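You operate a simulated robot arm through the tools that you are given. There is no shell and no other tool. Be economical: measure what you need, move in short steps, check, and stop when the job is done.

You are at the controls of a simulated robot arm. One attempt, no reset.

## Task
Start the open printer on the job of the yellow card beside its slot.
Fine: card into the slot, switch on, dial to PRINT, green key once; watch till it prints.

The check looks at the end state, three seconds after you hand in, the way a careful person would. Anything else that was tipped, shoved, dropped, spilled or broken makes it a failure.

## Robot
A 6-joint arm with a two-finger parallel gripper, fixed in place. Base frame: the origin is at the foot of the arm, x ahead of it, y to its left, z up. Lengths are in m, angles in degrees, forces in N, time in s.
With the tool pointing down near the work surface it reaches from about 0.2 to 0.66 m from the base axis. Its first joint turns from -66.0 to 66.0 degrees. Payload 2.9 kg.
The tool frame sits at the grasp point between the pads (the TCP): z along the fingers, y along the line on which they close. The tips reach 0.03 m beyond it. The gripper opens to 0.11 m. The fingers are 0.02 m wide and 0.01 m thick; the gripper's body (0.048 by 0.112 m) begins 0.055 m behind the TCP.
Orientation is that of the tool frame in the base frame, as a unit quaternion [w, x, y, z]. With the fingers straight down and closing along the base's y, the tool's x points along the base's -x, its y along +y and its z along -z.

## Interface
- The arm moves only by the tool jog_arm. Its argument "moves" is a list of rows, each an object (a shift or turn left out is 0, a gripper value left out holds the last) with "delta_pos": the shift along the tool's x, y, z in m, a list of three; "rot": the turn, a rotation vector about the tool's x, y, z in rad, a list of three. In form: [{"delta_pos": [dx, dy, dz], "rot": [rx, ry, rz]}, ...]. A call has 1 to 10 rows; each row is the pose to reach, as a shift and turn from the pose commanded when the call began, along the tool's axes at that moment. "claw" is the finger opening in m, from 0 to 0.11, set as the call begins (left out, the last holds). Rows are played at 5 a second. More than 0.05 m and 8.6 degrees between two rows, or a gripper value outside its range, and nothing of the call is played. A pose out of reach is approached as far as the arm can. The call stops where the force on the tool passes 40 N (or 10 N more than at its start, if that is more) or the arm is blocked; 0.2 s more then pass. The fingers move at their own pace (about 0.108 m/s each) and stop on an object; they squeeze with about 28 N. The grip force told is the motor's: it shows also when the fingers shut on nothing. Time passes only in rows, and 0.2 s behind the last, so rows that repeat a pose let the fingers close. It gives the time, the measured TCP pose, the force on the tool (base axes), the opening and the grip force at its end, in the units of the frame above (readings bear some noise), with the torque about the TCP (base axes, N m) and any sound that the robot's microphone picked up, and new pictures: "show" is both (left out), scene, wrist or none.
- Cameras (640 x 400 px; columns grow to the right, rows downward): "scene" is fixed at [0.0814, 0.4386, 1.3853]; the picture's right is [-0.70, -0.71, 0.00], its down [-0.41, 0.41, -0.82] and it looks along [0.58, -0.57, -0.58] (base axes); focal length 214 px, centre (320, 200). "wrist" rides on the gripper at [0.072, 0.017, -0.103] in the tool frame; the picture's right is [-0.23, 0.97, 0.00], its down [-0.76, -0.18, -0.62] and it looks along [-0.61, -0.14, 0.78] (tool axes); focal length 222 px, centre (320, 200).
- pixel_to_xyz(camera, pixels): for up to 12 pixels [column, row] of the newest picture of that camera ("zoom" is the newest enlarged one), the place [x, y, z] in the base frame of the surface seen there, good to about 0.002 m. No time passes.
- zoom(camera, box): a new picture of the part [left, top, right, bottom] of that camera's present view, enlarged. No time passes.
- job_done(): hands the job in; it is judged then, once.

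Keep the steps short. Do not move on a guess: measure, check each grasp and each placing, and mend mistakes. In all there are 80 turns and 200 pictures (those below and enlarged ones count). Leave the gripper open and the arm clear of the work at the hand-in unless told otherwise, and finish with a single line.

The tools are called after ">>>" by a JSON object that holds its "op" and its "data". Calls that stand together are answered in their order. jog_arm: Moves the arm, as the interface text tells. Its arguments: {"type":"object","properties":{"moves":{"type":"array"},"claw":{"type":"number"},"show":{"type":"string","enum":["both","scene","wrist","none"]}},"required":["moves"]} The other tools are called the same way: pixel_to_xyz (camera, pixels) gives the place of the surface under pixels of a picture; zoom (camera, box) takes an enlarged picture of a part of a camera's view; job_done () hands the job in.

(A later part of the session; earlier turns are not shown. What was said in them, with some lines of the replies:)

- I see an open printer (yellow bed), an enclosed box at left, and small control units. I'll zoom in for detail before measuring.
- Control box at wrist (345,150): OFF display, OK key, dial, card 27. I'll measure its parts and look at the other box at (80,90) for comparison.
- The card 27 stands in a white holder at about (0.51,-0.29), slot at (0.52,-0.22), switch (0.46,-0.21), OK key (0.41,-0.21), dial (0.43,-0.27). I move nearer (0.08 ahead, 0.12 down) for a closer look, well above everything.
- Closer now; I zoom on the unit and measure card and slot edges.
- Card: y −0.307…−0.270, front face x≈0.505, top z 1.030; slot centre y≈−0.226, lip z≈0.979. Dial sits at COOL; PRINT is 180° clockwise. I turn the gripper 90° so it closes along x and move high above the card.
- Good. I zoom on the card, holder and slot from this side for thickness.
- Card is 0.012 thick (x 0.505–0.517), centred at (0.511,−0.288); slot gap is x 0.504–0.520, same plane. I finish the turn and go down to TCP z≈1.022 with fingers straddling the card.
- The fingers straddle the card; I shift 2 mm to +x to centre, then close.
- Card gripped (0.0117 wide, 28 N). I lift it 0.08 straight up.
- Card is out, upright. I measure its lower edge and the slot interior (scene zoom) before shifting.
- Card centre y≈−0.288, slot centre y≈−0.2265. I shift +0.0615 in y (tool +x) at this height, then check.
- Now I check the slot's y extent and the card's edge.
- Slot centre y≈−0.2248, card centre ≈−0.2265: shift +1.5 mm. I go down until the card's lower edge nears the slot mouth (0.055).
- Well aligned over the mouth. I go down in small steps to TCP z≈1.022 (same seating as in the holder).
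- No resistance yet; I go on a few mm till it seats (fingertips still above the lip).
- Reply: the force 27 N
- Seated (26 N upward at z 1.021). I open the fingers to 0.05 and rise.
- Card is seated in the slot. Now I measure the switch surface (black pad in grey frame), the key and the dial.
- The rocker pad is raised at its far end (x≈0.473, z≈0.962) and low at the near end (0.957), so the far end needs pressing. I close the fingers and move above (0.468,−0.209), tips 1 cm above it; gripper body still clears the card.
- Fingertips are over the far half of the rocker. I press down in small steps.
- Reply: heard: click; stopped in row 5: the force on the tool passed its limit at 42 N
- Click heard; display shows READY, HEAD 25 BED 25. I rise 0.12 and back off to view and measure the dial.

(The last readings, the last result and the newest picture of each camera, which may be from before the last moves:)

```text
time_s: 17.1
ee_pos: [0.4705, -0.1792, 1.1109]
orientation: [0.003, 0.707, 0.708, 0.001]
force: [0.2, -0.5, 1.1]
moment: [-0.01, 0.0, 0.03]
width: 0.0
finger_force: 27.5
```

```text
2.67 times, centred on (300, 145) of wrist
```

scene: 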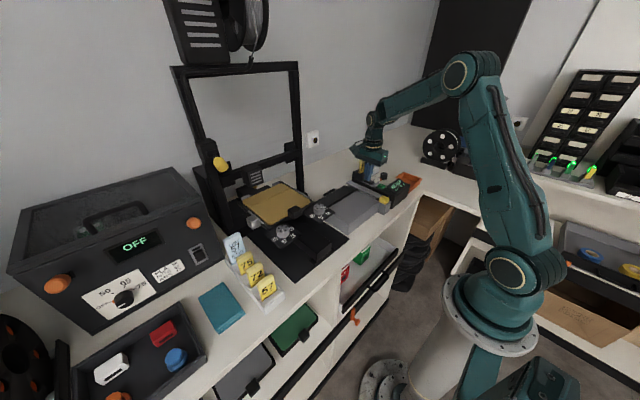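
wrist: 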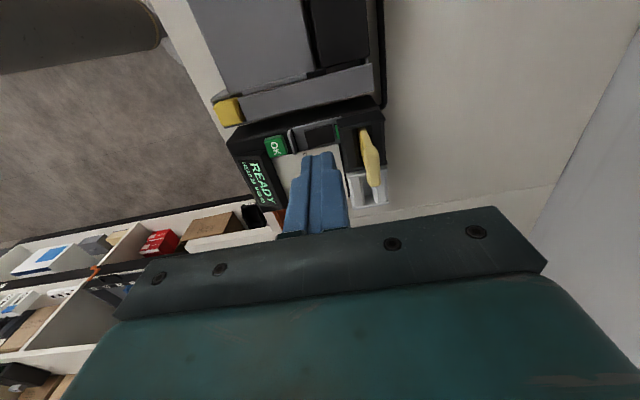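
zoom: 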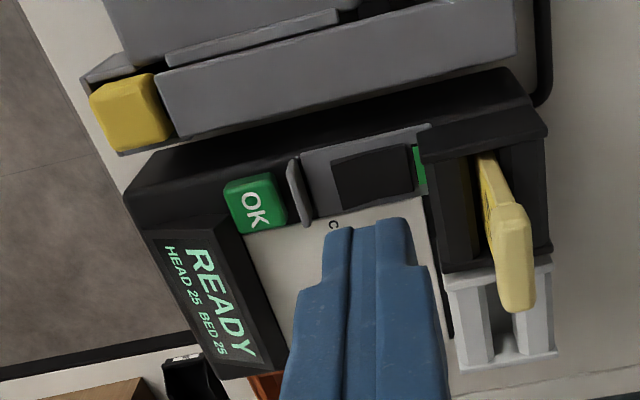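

Dial is hidden by the fingers. I turn back −90° and move to about (0.36,−0.262,1.11), fingers open 0.05.

>>> {"op": "jog_arm", "data": {"moves": [{"delta_pos": [-0.008, -0.011, 0], "rot": [0, 0, -0.149]}, {"delta_pos": [-0.016, -0.022, 0], "rot": [0, 0, -0.298]}, {"delta_pos": [-0.024, -0.033, 0], "rot": [0, 0, -0.447]}, {"delta_pos": [-0.032, -0.044, 0], "rot": [0, 0, -0.596]}, {"delta_pos": [-0.04, -0.055, 0], "rot": [0, 0, -0.745]}, {"delta_pos": [-0.048, -0.066, 0], "rot": [0, 0, -0.894]}, {"delta_pos": [-0.056, -0.077, 0], "rot": [0, 0, -1.043]}, {"delta_pos": [-0.064, -0.088, 0], "rot": [0, 0, -1.192]}, {"delta_pos": [-0.072, -0.099, 0], "rot": [0, 0, -1.341]}, {"delta_pos": [-0.083, -0.11, 0], "rot": [0, 0, -1.49]}], "claw": 0.05, "show": "none"}}

>>> {"op": "jog_arm", "data": {"moves": [{"rot": [0, 0, -0.081]}, {"rot": [0, 0, -0.081]}], "show": "wrist"}}

>>> {"op": "zoom", "data": {"camera": "wrist", "box": [260, 80, 400, 200]}}

```text
time_s: 19.3
ee_pos: [0.3613, -0.2604, 1.1098]
orientation: [0.002, 0.04, 0.999, -0.002]
force: [-0.1, 0.3, 0.0]
moment: [-0.02, 0.0, -0.01]
width: 0.0498
finger_force: 0.0
```

```text
time_s: 19.9
ee_pos: [0.3598, -0.2613, 1.11]
orientation: [0.002, -0.001, 1.0, -0.002]
force: [-0.2, 0.0, 0.5]
moment: [-0.03, -0.01, -0.02]
width: 0.05
finger_force: 0.2
```

wrist: 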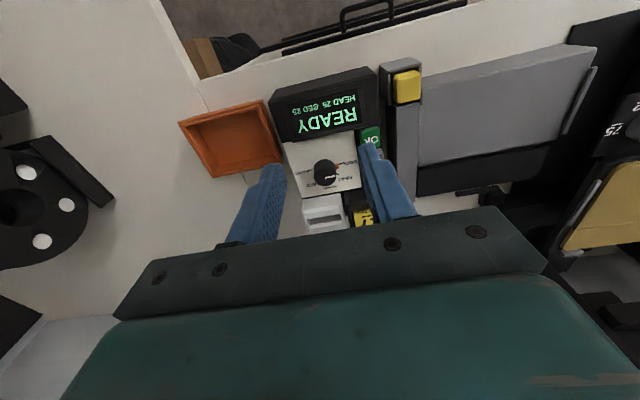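

```text
3.33 times, centred on (330, 140) of wrist
```

zoom: 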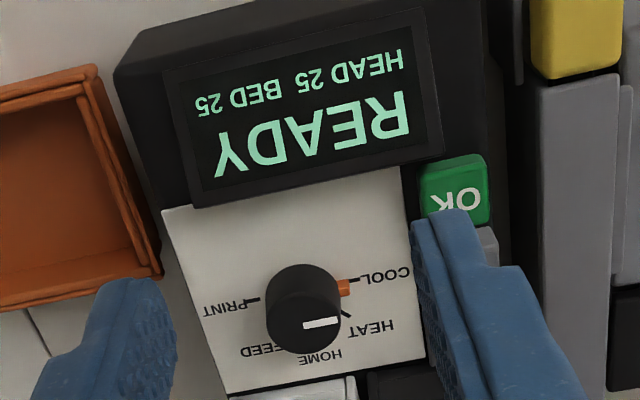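

>>> {"op": "pixel_to_xyz", "data": {"camera": "zoom", "pixels": [[304, 322], [272, 315], [338, 310], [302, 300], [306, 348], [305, 275], [343, 287], [353, 281], [260, 299], [340, 195], [335, 185], [180, 215]]}}

>>> {"op": "pixel_to_xyz", "data": {"camera": "zoom", "pixels": [[456, 190], [430, 180], [485, 190], [455, 165], [275, 70], [420, 360], [240, 385], [250, 300], [309, 360], [392, 275], [230, 302], [395, 170]]}}

```text
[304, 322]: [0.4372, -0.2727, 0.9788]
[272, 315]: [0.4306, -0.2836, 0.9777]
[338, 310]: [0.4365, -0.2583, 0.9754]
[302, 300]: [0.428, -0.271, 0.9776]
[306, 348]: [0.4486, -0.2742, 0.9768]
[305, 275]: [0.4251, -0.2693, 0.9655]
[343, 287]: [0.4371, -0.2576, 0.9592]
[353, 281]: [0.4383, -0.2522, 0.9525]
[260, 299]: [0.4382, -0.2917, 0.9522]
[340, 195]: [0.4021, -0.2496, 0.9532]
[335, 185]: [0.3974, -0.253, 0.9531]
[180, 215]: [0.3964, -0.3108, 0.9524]
```

```text
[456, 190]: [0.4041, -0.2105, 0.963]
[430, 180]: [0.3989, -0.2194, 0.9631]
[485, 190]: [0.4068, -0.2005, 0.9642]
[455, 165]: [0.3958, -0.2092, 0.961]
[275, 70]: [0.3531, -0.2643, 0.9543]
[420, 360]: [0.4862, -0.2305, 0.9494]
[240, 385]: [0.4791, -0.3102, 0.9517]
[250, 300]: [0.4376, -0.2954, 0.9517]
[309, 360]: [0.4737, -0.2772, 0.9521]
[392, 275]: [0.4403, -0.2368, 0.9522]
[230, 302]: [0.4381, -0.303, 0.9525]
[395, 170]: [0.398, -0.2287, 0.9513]
```

Dial centre ≈(0.438,−0.272), top z 0.978, radius ≈0.013, pointer stub below z 0.960. I'll turn the tool to −90° above it, so I can then turn +180° in one grasp.

>>> {"op": "jog_arm", "data": {"moves": [{"delta_pos": [-0.016, -0.002, 0], "rot": [0, 0, -0.149]}, {"delta_pos": [-0.032, -0.004, 0], "rot": [0, 0, -0.298]}, {"delta_pos": [-0.048, -0.006, 0], "rot": [0, 0, -0.447]}, {"delta_pos": [-0.064, -0.008, 0], "rot": [0, 0, -0.596]}, {"delta_pos": [-0.078, -0.0107, 0], "rot": [0, 0, -0.745]}, {"delta_pos": [-0.078, -0.0107, 0.01], "rot": [0, 0, -0.894]}, {"delta_pos": [-0.078, -0.0107, 0.02], "rot": [0, 0, -1.043]}, {"delta_pos": [-0.078, -0.0107, 0.03], "rot": [0, 0, -1.192]}, {"delta_pos": [-0.078, -0.0107, 0.04], "rot": [0, 0, -1.341]}, {"delta_pos": [-0.078, -0.0107, 0.05], "rot": [0, 0, -1.49]}], "show": "none"}}

>>> {"op": "jog_arm", "data": {"moves": [{"rot": [0, 0, -0.081]}, {"rot": [0, 0, -0.081]}]}}

>>> {"op": "zoom", "data": {"camera": "wrist", "box": [220, 100, 420, 250]}}

```text
time_s: 22.1
ee_pos: [0.4396, -0.2728, 1.0599]
orientation: [0.0, -0.68, 0.734, -0.003]
force: [0.1, -0.9, -0.6]
moment: [0.0, 0.02, -0.01]
width: 0.0503
finger_force: 0.0
```

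```text
time_s: 22.7
ee_pos: [0.4384, -0.2725, 1.0604]
orientation: [-0.001, 0.708, -0.707, 0.003]
force: [-0.1, -0.3, 0.6]
moment: [0.0, -0.01, -0.02]
width: 0.0502
finger_force: 0.1
```

scene: 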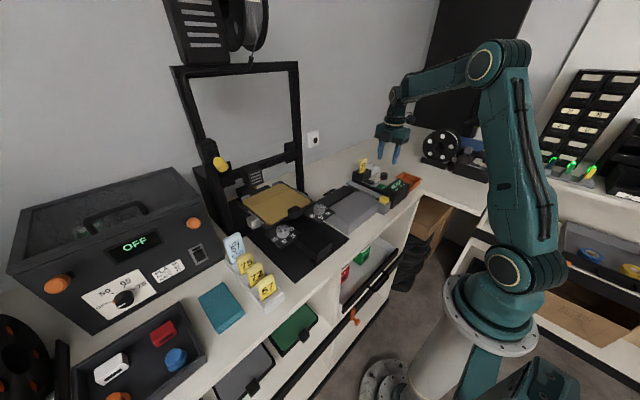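
wrist: 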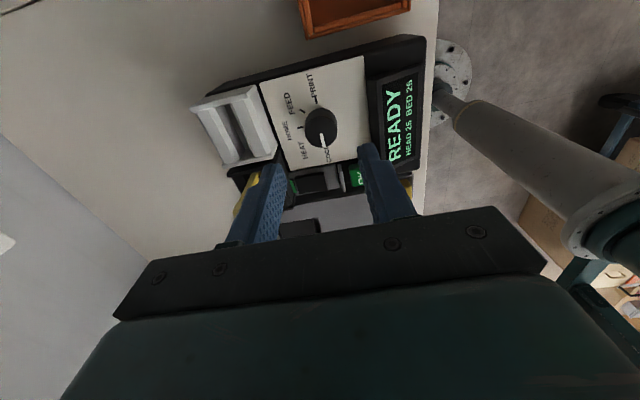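

```text
2.67 times, centred on (320, 175) of wrist
```

zoom: 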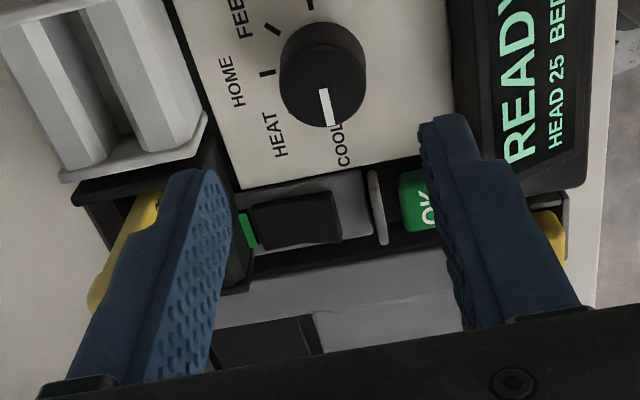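

−90° reached fine. I confirm the dial centre from this side.

>>> {"op": "pixel_to_xyz", "data": {"camera": "zoom", "pixels": [[284, 90], [362, 90], [323, 120], [322, 75], [325, 30], [500, 150], [485, 50], [325, 95]]}}

```text
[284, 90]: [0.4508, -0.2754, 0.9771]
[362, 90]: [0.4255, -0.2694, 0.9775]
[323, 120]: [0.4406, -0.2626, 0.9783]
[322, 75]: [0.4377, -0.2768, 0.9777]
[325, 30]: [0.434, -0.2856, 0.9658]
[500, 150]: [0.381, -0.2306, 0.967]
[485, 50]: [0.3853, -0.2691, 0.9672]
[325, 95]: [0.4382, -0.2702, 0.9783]
```

Centre confirmed (0.438,−0.272). I descend to TCP z≈0.993 and then close.

>>> {"op": "jog_arm", "data": {"moves": [{"delta_pos": [0, 0, 0.025]}, {"delta_pos": [0, 0, 0.05]}, {"delta_pos": [0, 0, 0.063]}, {"delta_pos": [0, 0, 0.0675]}, {"delta_pos": [0, 0, 0.0675]}], "show": "none"}}

>>> {"op": "jog_arm", "data": {"moves": [{"delta_pos": [0, 0, 0]}, {"delta_pos": [0, 0, 0]}, {"delta_pos": [0, 0, 0]}], "claw": 0.0, "show": "wrist"}}

>>> {"op": "zoom", "data": {"camera": "scene", "box": [350, 140, 430, 200]}}

```text
time_s: 23.9
ee_pos: [0.4377, -0.2735, 0.9922]
orientation: [0.001, -0.707, 0.707, -0.004]
force: [-0.5, -0.5, 0.4]
moment: [0.0, 0.01, -0.02]
width: 0.05
finger_force: 0.1
```

```text
time_s: 24.7
ee_pos: [0.4372, -0.2723, 0.992]
orientation: [0.001, -0.707, 0.707, -0.003]
force: [-6.1, 0.4, -0.6]
moment: [0.01, 0.69, -0.02]
width: 0.0296
finger_force: 45.1
```

wrist: 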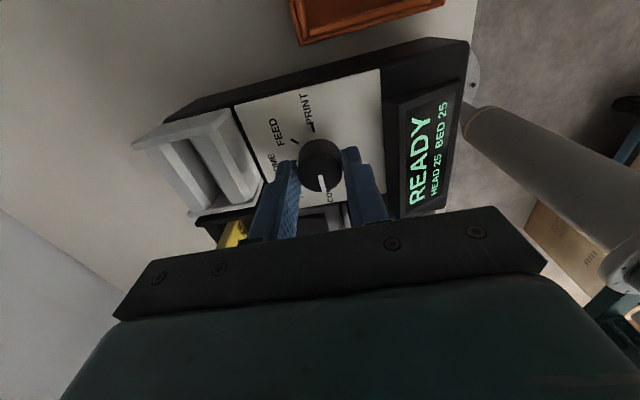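

```text
6.67 times, centred on (390, 170) of scene
```

zoom: 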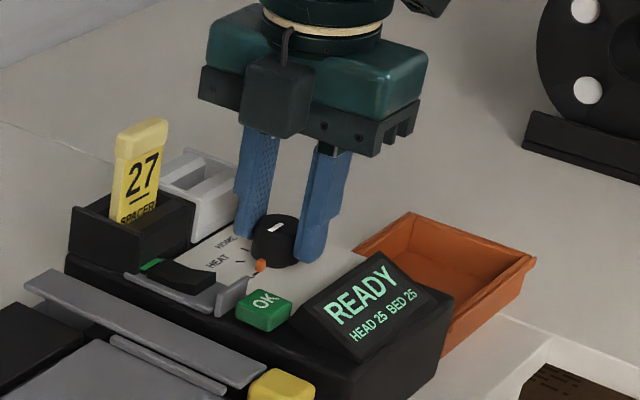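

Dial gripped (0.0296 wide). I turn +85° clockwise and check.

>>> {"op": "jog_arm", "data": {"moves": [{"rot": [0, 0, 0.149]}, {"rot": [0, 0, 0.298]}, {"rot": [0, 0, 0.447]}, {"rot": [0, 0, 0.596]}, {"rot": [0, 0, 0.745]}, {"rot": [0, 0, 0.894]}, {"rot": [0, 0, 1.043]}, {"rot": [0, 0, 1.192]}, {"rot": [0, 0, 1.341]}, {"rot": [0, 0, 1.49]}]}}

>>> {"op": "zoom", "data": {"camera": "scene", "box": [350, 140, 430, 200]}}

```text
time_s: 26.9
ee_pos: [0.4383, -0.2723, 0.993]
orientation: [0.001, -0.04, 0.999, -0.001]
force: [-8.9, -1.7, -3.9]
moment: [0.38, 0.97, 0.01]
width: 0.0293
finger_force: 45.2
```

scene: 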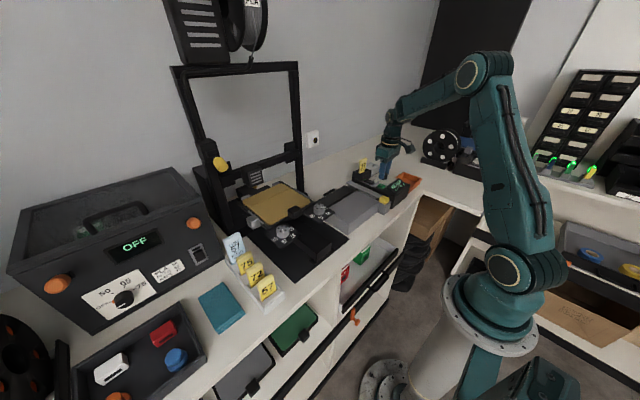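
wrist: 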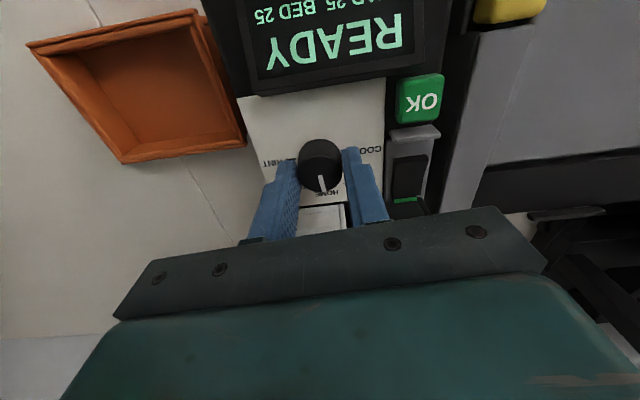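

```text
6.67 times, centred on (390, 170) of scene
```

zoom: 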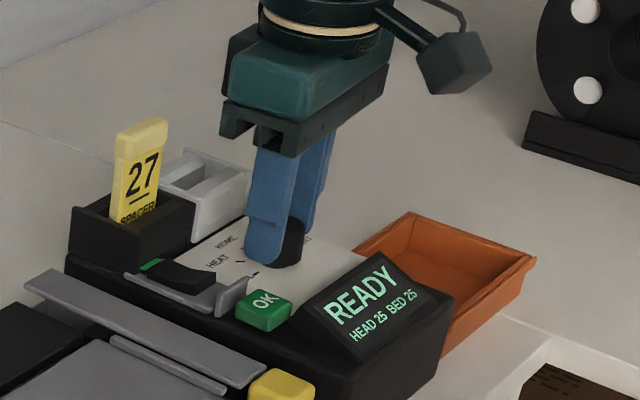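

Dial now points to HOME (turning with the grip). I turn on another 85°.

>>> {"op": "jog_arm", "data": {"moves": [{"rot": [0, 0, 0.149]}, {"rot": [0, 0, 0.298]}, {"rot": [0, 0, 0.447]}, {"rot": [0, 0, 0.596]}, {"rot": [0, 0, 0.745]}, {"rot": [0, 0, 0.894]}, {"rot": [0, 0, 1.043]}, {"rot": [0, 0, 1.192]}, {"rot": [0, 0, 1.341]}, {"rot": [0, 0, 1.49]}], "show": "wrist"}}

>>> {"op": "zoom", "data": {"camera": "wrist", "box": [220, 80, 420, 230]}}

```text
time_s: 29.1
ee_pos: [0.4378, -0.274, 0.9914]
orientation: [0.003, 0.65, 0.76, -0.001]
force: [-17.0, -12.2, -4.7]
moment: [-1.04, 0.69, 0.01]
width: 0.0296
finger_force: 44.5
```

wrist: 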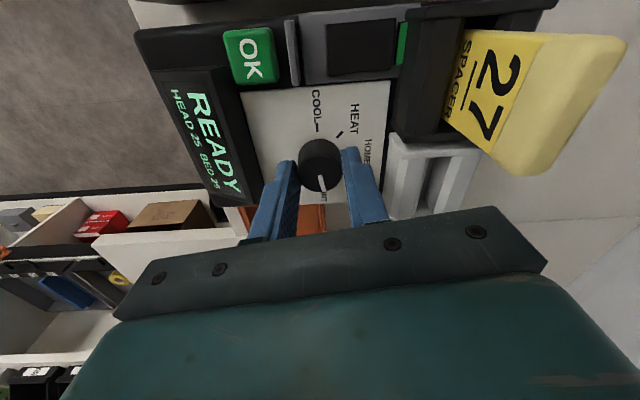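

```text
2.67 times, centred on (320, 155) of wrist
```

zoom: 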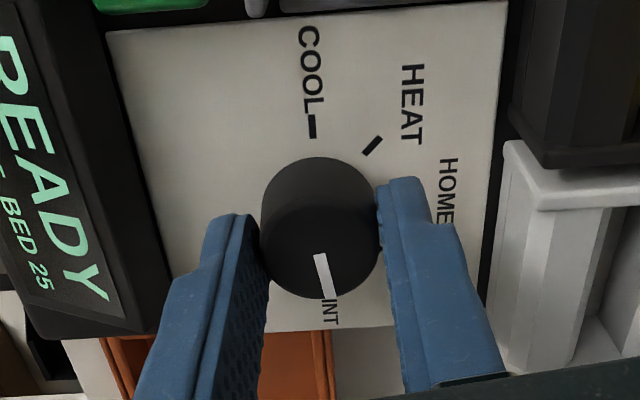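

About 9° remain. I finish the turn, then open and rise a little to check.

>>> {"op": "jog_arm", "data": {"moves": [{"rot": [0, 0, 0.08]}, {"rot": [0, 0, 0.16]}, {"rot": [0, 0, 0.16]}], "show": "none"}}

>>> {"op": "jog_arm", "data": {"moves": [{"delta_pos": [0, 0, 0]}, {"delta_pos": [0, 0, 0]}, {"delta_pos": [0, 0, -0.03]}, {"delta_pos": [0, 0, -0.06]}, {"delta_pos": [0, 0, -0.07]}], "claw": 0.05, "show": "wrist"}}

>>> {"op": "zoom", "data": {"camera": "wrist", "box": [220, 60, 420, 210]}}

>>> {"op": "zoom", "data": {"camera": "scene", "box": [350, 140, 430, 200]}}

```text
time_s: 29.9
ee_pos: [0.4386, -0.2727, 0.9934]
orientation: [0.002, 0.707, 0.707, 0.0]
force: [-18.9, -13.1, -2.5]
moment: [-0.6, 0.91, 0.48]
width: 0.0292
finger_force: 45.2
```

```text
time_s: 31.1
ee_pos: [0.4393, -0.2732, 1.0641]
orientation: [0.003, 0.706, 0.708, 0.001]
force: [0.3, 0.0, 0.7]
moment: [0.03, 0.03, -0.01]
width: 0.0501
finger_force: 0.1
```

wrist: 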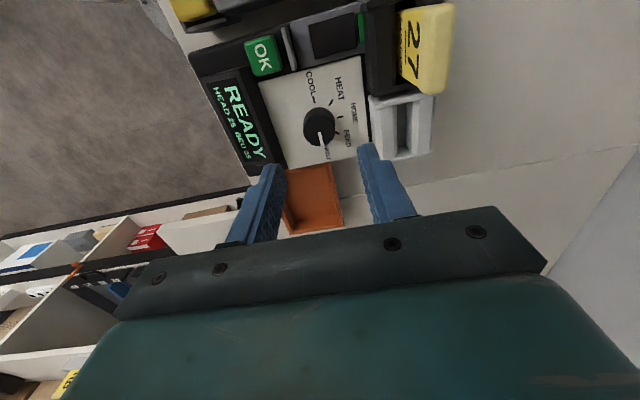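

```text
2.67 times, centred on (320, 135) of wrist
```

zoom: 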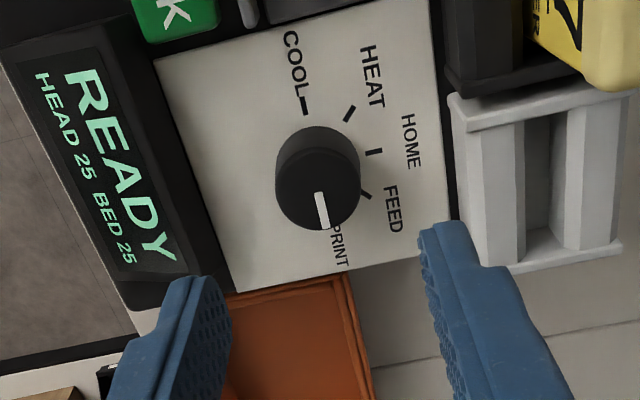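

```text
6.67 times, centred on (390, 170) of scene
```

zoom: 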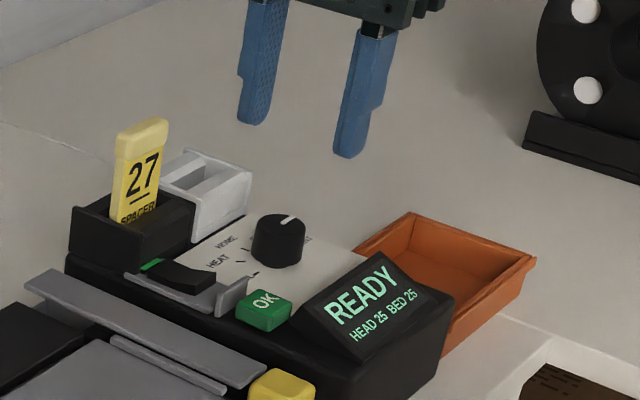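

Dial is at PRINT, switch shows green. Now measure the OK key at wrist (262,56).

>>> {"op": "zoom", "data": {"camera": "wrist", "box": [225, 20, 325, 90]}}

>>> {"op": "pixel_to_xyz", "data": {"camera": "wrist", "pixels": [[262, 56], [248, 57], [275, 54], [260, 41], [265, 70], [291, 55], [235, 90], [225, 75]]}}

```text
5.71 times, centred on (275, 55) of wrist
```

zoom: 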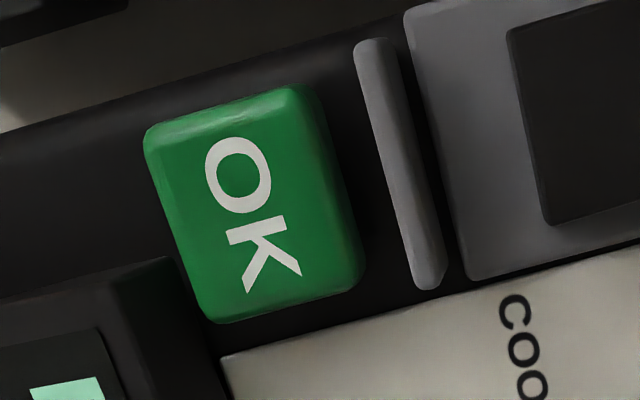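

```text
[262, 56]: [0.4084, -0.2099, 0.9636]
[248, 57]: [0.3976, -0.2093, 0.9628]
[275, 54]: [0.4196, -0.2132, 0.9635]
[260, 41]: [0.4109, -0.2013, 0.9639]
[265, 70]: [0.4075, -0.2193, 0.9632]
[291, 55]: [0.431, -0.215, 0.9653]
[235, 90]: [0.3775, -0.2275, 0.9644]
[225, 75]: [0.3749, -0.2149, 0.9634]
```

Key centre (0.4085,−0.210), top 0.9637. Close fingers, move above it, tips 1 cm clear.

>>> {"op": "jog_arm", "data": {"moves": [{"delta_pos": [0.03, -0.015, -0.01]}, {"delta_pos": [0.063, -0.031, -0.01]}, {"delta_pos": [0.063, -0.031, 0.03]}, {"delta_pos": [0.063, -0.031, 0.06]}, {"delta_pos": [0.063, -0.031, 0.06]}], "claw": 0.0, "show": "wrist"}}

>>> {"op": "zoom", "data": {"camera": "wrist", "box": [240, 100, 400, 240]}}

>>> {"op": "zoom", "data": {"camera": "scene", "box": [350, 140, 430, 200]}}

```text
time_s: 32.3
ee_pos: [0.4086, -0.2091, 1.0019]
orientation: [0.003, 0.707, 0.708, 0.001]
force: [-0.2, 0.2, 0.6]
moment: [-0.01, 0.01, -0.02]
width: 0.0
finger_force: 27.6
```

wrist: 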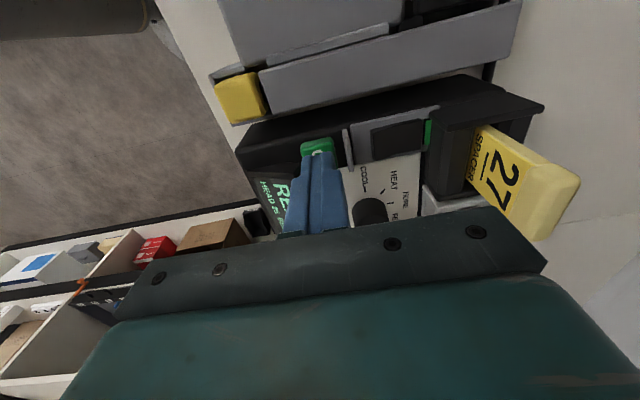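

```text
2.86 times, centred on (320, 170) of wrist
```

zoom: 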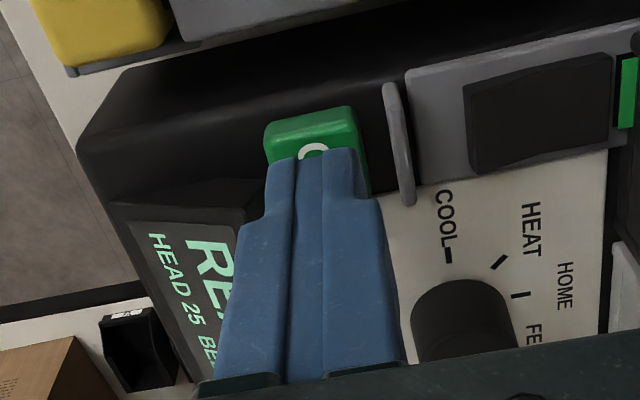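

```text
6.67 times, centred on (390, 170) of scene
```

zoom: 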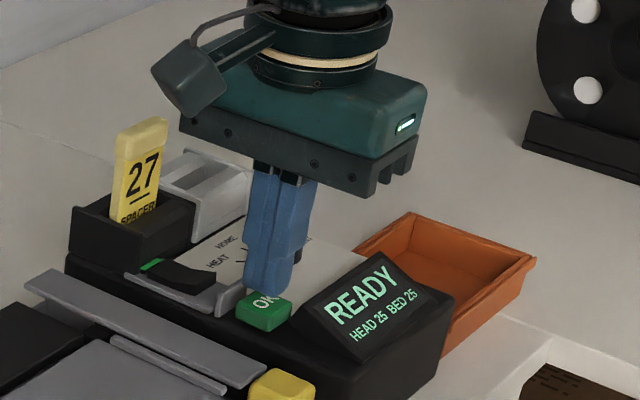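

Tips are over the key. Press in small steps; the call stops on force.

>>> {"op": "jog_arm", "data": {"moves": [{"delta_pos": [0, 0, 0.005]}, {"delta_pos": [0, 0, 0.008]}, {"delta_pos": [0, 0, 0.0095]}, {"delta_pos": [0, 0, 0.011]}, {"delta_pos": [0, 0, 0.0125]}], "show": "none"}}

>>> {"op": "zoom", "data": {"camera": "scene", "box": [350, 140, 430, 200]}}

```text
time_s: 33.5
ee_pos: [0.4091, -0.2088, 0.9896]
orientation: [0.003, 0.706, 0.708, 0.001]
force: [0.2, 0.4, 2.3]
moment: [0.07, 0.0, 0.04]
width: 0.0
finger_force: 28.1
heard: click
```

```text
6.67 times, centred on (390, 170) of scene
```

zoom: 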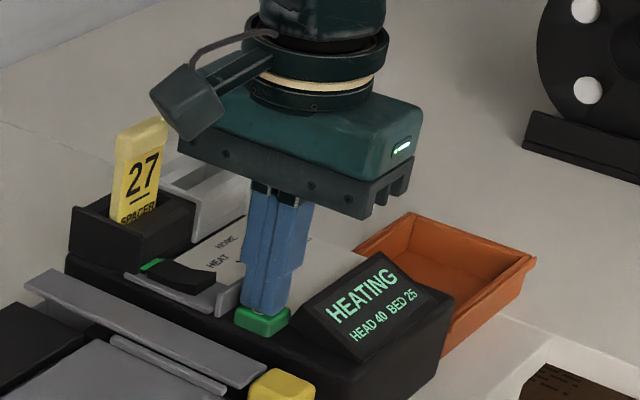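

Click; display reads HEATING, HEAD 40. I lift off straight, open the fingers high up, and back away.

>>> {"op": "jog_arm", "data": {"moves": [{"delta_pos": [0, 0, -0.02]}, {"delta_pos": [0, 0, -0.06]}, {"delta_pos": [0, 0, -0.1]}, {"delta_pos": [0, -0.02, -0.14]}, {"delta_pos": [-0.02, -0.06, -0.18]}, {"delta_pos": [-0.04, -0.1, -0.2]}, {"delta_pos": [-0.06, -0.12, -0.2]}, {"delta_pos": [-0.06, -0.12, -0.2]}], "show": "scene"}}

>>> {"op": "jog_arm", "data": {"moves": [{"delta_pos": [0, 0, 0]}, {"delta_pos": [0, 0, 0]}, {"delta_pos": [0, 0, 0]}, {"delta_pos": [0, 0, 0]}, {"delta_pos": [0, 0, 0]}, {"delta_pos": [0, 0, 0]}, {"delta_pos": [0, 0, 0]}, {"delta_pos": [0, 0, 0]}, {"delta_pos": [0, 0, 0]}, {"delta_pos": [0, 0, 0]}], "claw": 0.11, "show": "none"}}

>>> {"op": "zoom", "data": {"camera": "scene", "box": [220, 120, 430, 250]}}

```text
refused: row 5 steps farther than a row can; nothing moved
```

```text
time_s: 35.7
ee_pos: [0.4089, -0.2106, 0.9908]
orientation: [0.005, 0.706, 0.708, 0.0]
force: [14.8, 1.7, 8.6]
moment: [0.02, -0.12, 0.06]
width: 0.0147
finger_force: 0.0
```

```text
3.05 times, centred on (325, 185) of scene
```

zoom: 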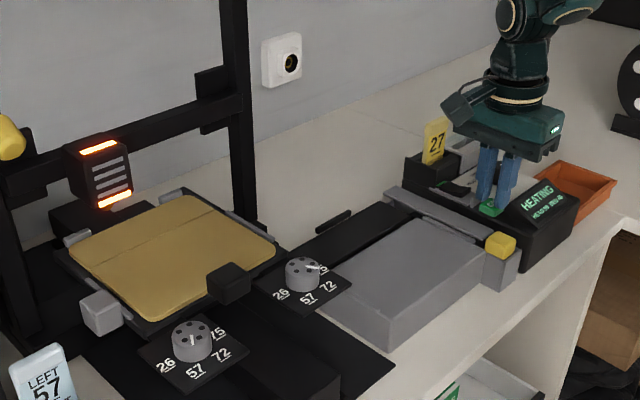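

My lift was refused (step too long), so the fingers opened while still on the key and bear against a neighbour with about 15 N. I close them again at once, then lift straight.

>>> {"op": "jog_arm", "data": {"moves": [{"delta_pos": [0, 0, 0]}, {"delta_pos": [0, 0, -0.02]}, {"delta_pos": [0, 0, -0.06]}, {"delta_pos": [0, 0, -0.1]}, {"delta_pos": [0, 0, -0.14]}, {"delta_pos": [0, 0, -0.14]}], "claw": 0.0}}

>>> {"op": "zoom", "data": {"camera": "scene", "box": [350, 140, 430, 200]}}

>>> {"op": "zoom", "data": {"camera": "wrist", "box": [240, 40, 440, 200]}}

```text
time_s: 37.1
ee_pos: [0.4075, -0.2094, 1.13]
orientation: [0.004, 0.707, 0.707, 0.0]
force: [0.0, -1.0, -0.1]
moment: [0.01, 0.02, 0.01]
width: 0.0001
finger_force: 28.2
```

scene: 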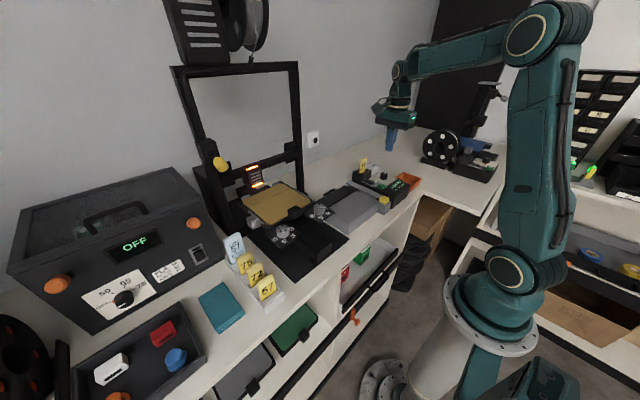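
wrist: 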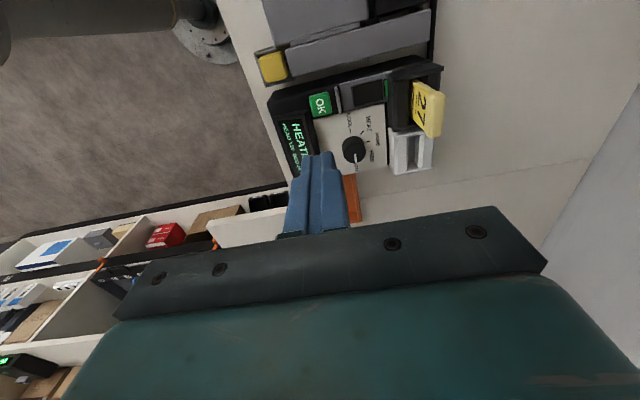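

```text
6.67 times, centred on (390, 170) of scene
```

zoom: 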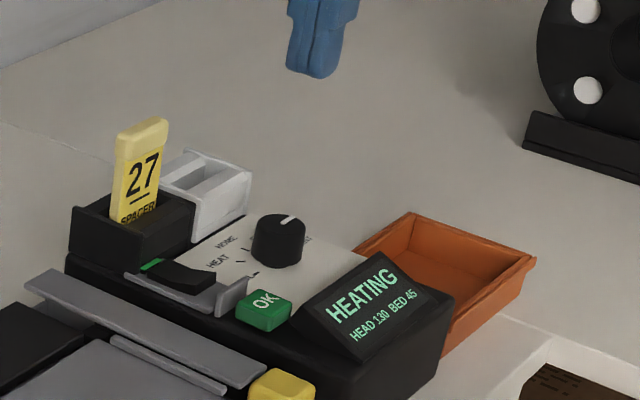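

```text
2.50 times, centred on (340, 120) of wrist
```

zoom: 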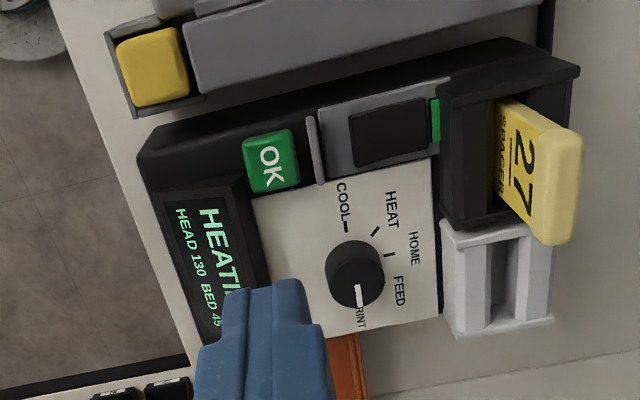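

Nothing was displaced; HEATING, HEAD 130 BED 45. Now back away (up and toward the robot), open, and wait.

>>> {"op": "jog_arm", "data": {"moves": [{"delta_pos": [-0.01, -0.02, -0.03]}, {"delta_pos": [-0.02, -0.04, -0.06]}, {"delta_pos": [-0.03, -0.06, -0.09]}, {"delta_pos": [-0.04, -0.08, -0.12]}, {"delta_pos": [-0.05, -0.1, -0.14]}, {"delta_pos": [-0.05, -0.1, -0.14]}], "claw": 0.11, "show": "none"}}

>>> {"op": "jog_arm", "data": {"moves": [{}, {}, {}, {}, {}, {}, {}, {}, {}, {}], "show": "none"}}

>>> {"op": "jog_arm", "data": {"moves": [{}, {}, {}, {}, {}, {}, {}, {}, {}, {}], "show": "scene"}}

>>> {"op": "zoom", "data": {"camera": "scene", "box": [220, 120, 430, 250]}}

>>> {"op": "zoom", "data": {"camera": "scene", "box": [350, 140, 430, 200]}}

```text
time_s: 38.5
ee_pos: [0.3059, -0.259, 1.2695]
orientation: [0.003, 0.706, 0.708, 0.001]
force: [0.0, 0.4, 0.4]
moment: [-0.01, -0.01, 0.0]
width: 0.1101
finger_force: 0.0
```

```text
time_s: 40.7
ee_pos: [0.3053, -0.2588, 1.2709]
orientation: [0.004, 0.706, 0.708, 0.001]
force: [-0.1, 0.2, 0.6]
moment: [-0.01, -0.02, 0.0]
width: 0.1102
finger_force: 0.2
```

```text
time_s: 42.9
ee_pos: [0.3069, -0.2594, 1.2705]
orientation: [0.003, 0.707, 0.708, 0.001]
force: [-0.3, -0.5, 0.4]
moment: [-0.02, -0.04, 0.0]
width: 0.11
finger_force: 0.0
```

scene: 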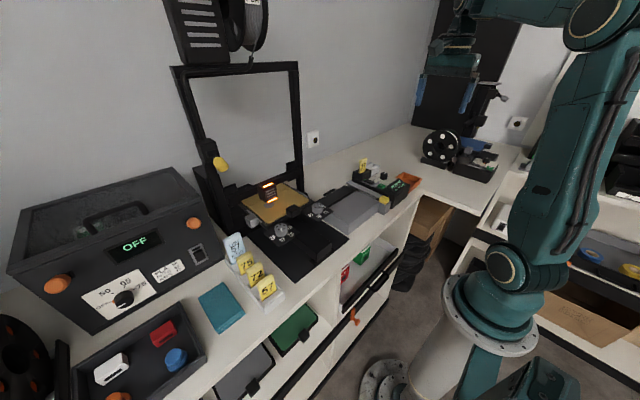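

```text
3.05 times, centred on (325, 185) of scene
```

zoom: 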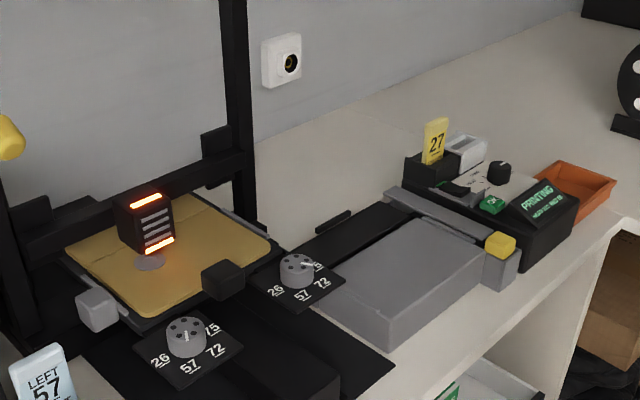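

```text
6.67 times, centred on (390, 170) of scene
```

zoom: 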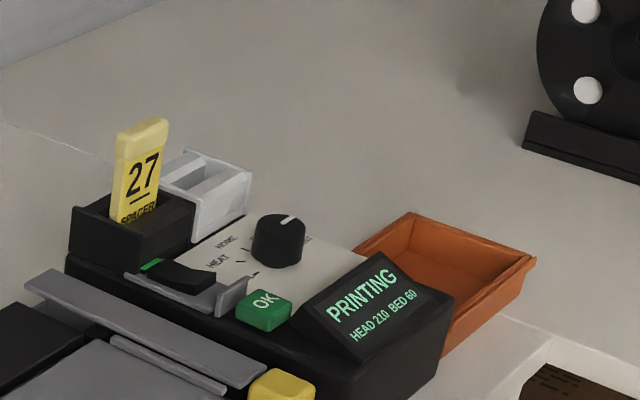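

It reads PRINTING, HEAD 210 BED 60, and a disc is forming. I watch a few seconds more to be sure it stays good.

>>> {"op": "jog_arm", "data": {"moves": [{}, {}, {}, {}, {}, {}, {}, {}, {}, {}], "show": "none"}}

>>> {"op": "jog_arm", "data": {"moves": [{}, {}, {}, {}, {}, {}, {}, {}, {}, {}], "show": "none"}}

>>> {"op": "zoom", "data": {"camera": "scene", "box": [220, 120, 430, 250]}}

>>> {"op": "zoom", "data": {"camera": "scene", "box": [350, 140, 430, 200]}}

```text
time_s: 45.1
ee_pos: [0.3058, -0.2593, 1.2706]
orientation: [0.003, 0.706, 0.708, 0.001]
force: [-0.3, -0.3, 0.0]
moment: [-0.03, 0.02, 0.02]
width: 0.11
finger_force: 0.2
```

```text
time_s: 47.3
ee_pos: [0.3071, -0.2592, 1.2703]
orientation: [0.003, 0.706, 0.708, 0.001]
force: [0.3, 0.3, 0.1]
moment: [0.0, 0.0, -0.03]
width: 0.11
finger_force: 0.0
```

```text
3.05 times, centred on (325, 185) of scene
```

zoom: 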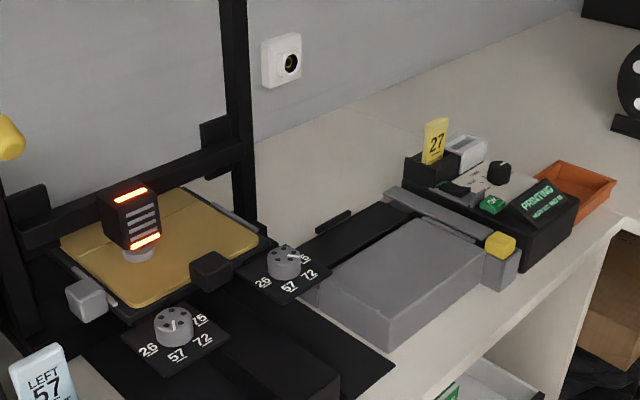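

```text
6.67 times, centred on (390, 170) of scene
```

zoom: 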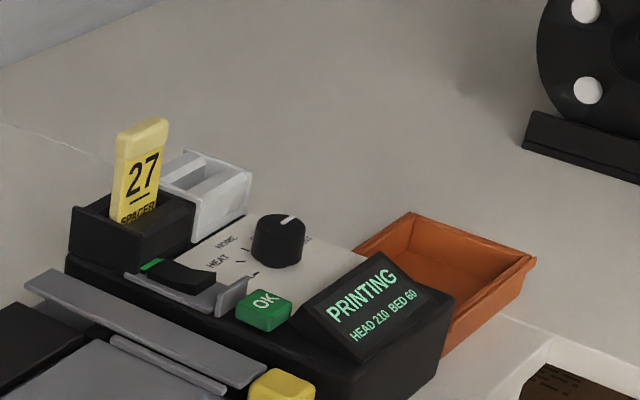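

The print is growing steadily and the display still says PRINTING. The gripper is open and the arm is clear, so I hand in.

>>> {"op": "job_done", "data": {}}

```text
The job is handed in.
```

The open printer is running job 27 (SPACER): the display reads PRINTING at HEAD 210 BED 60 and the part is growing on the bed; once, a refused lift let the fingers open on the green key and press a neighbouring part with about 15 N, but I saw no displacement.
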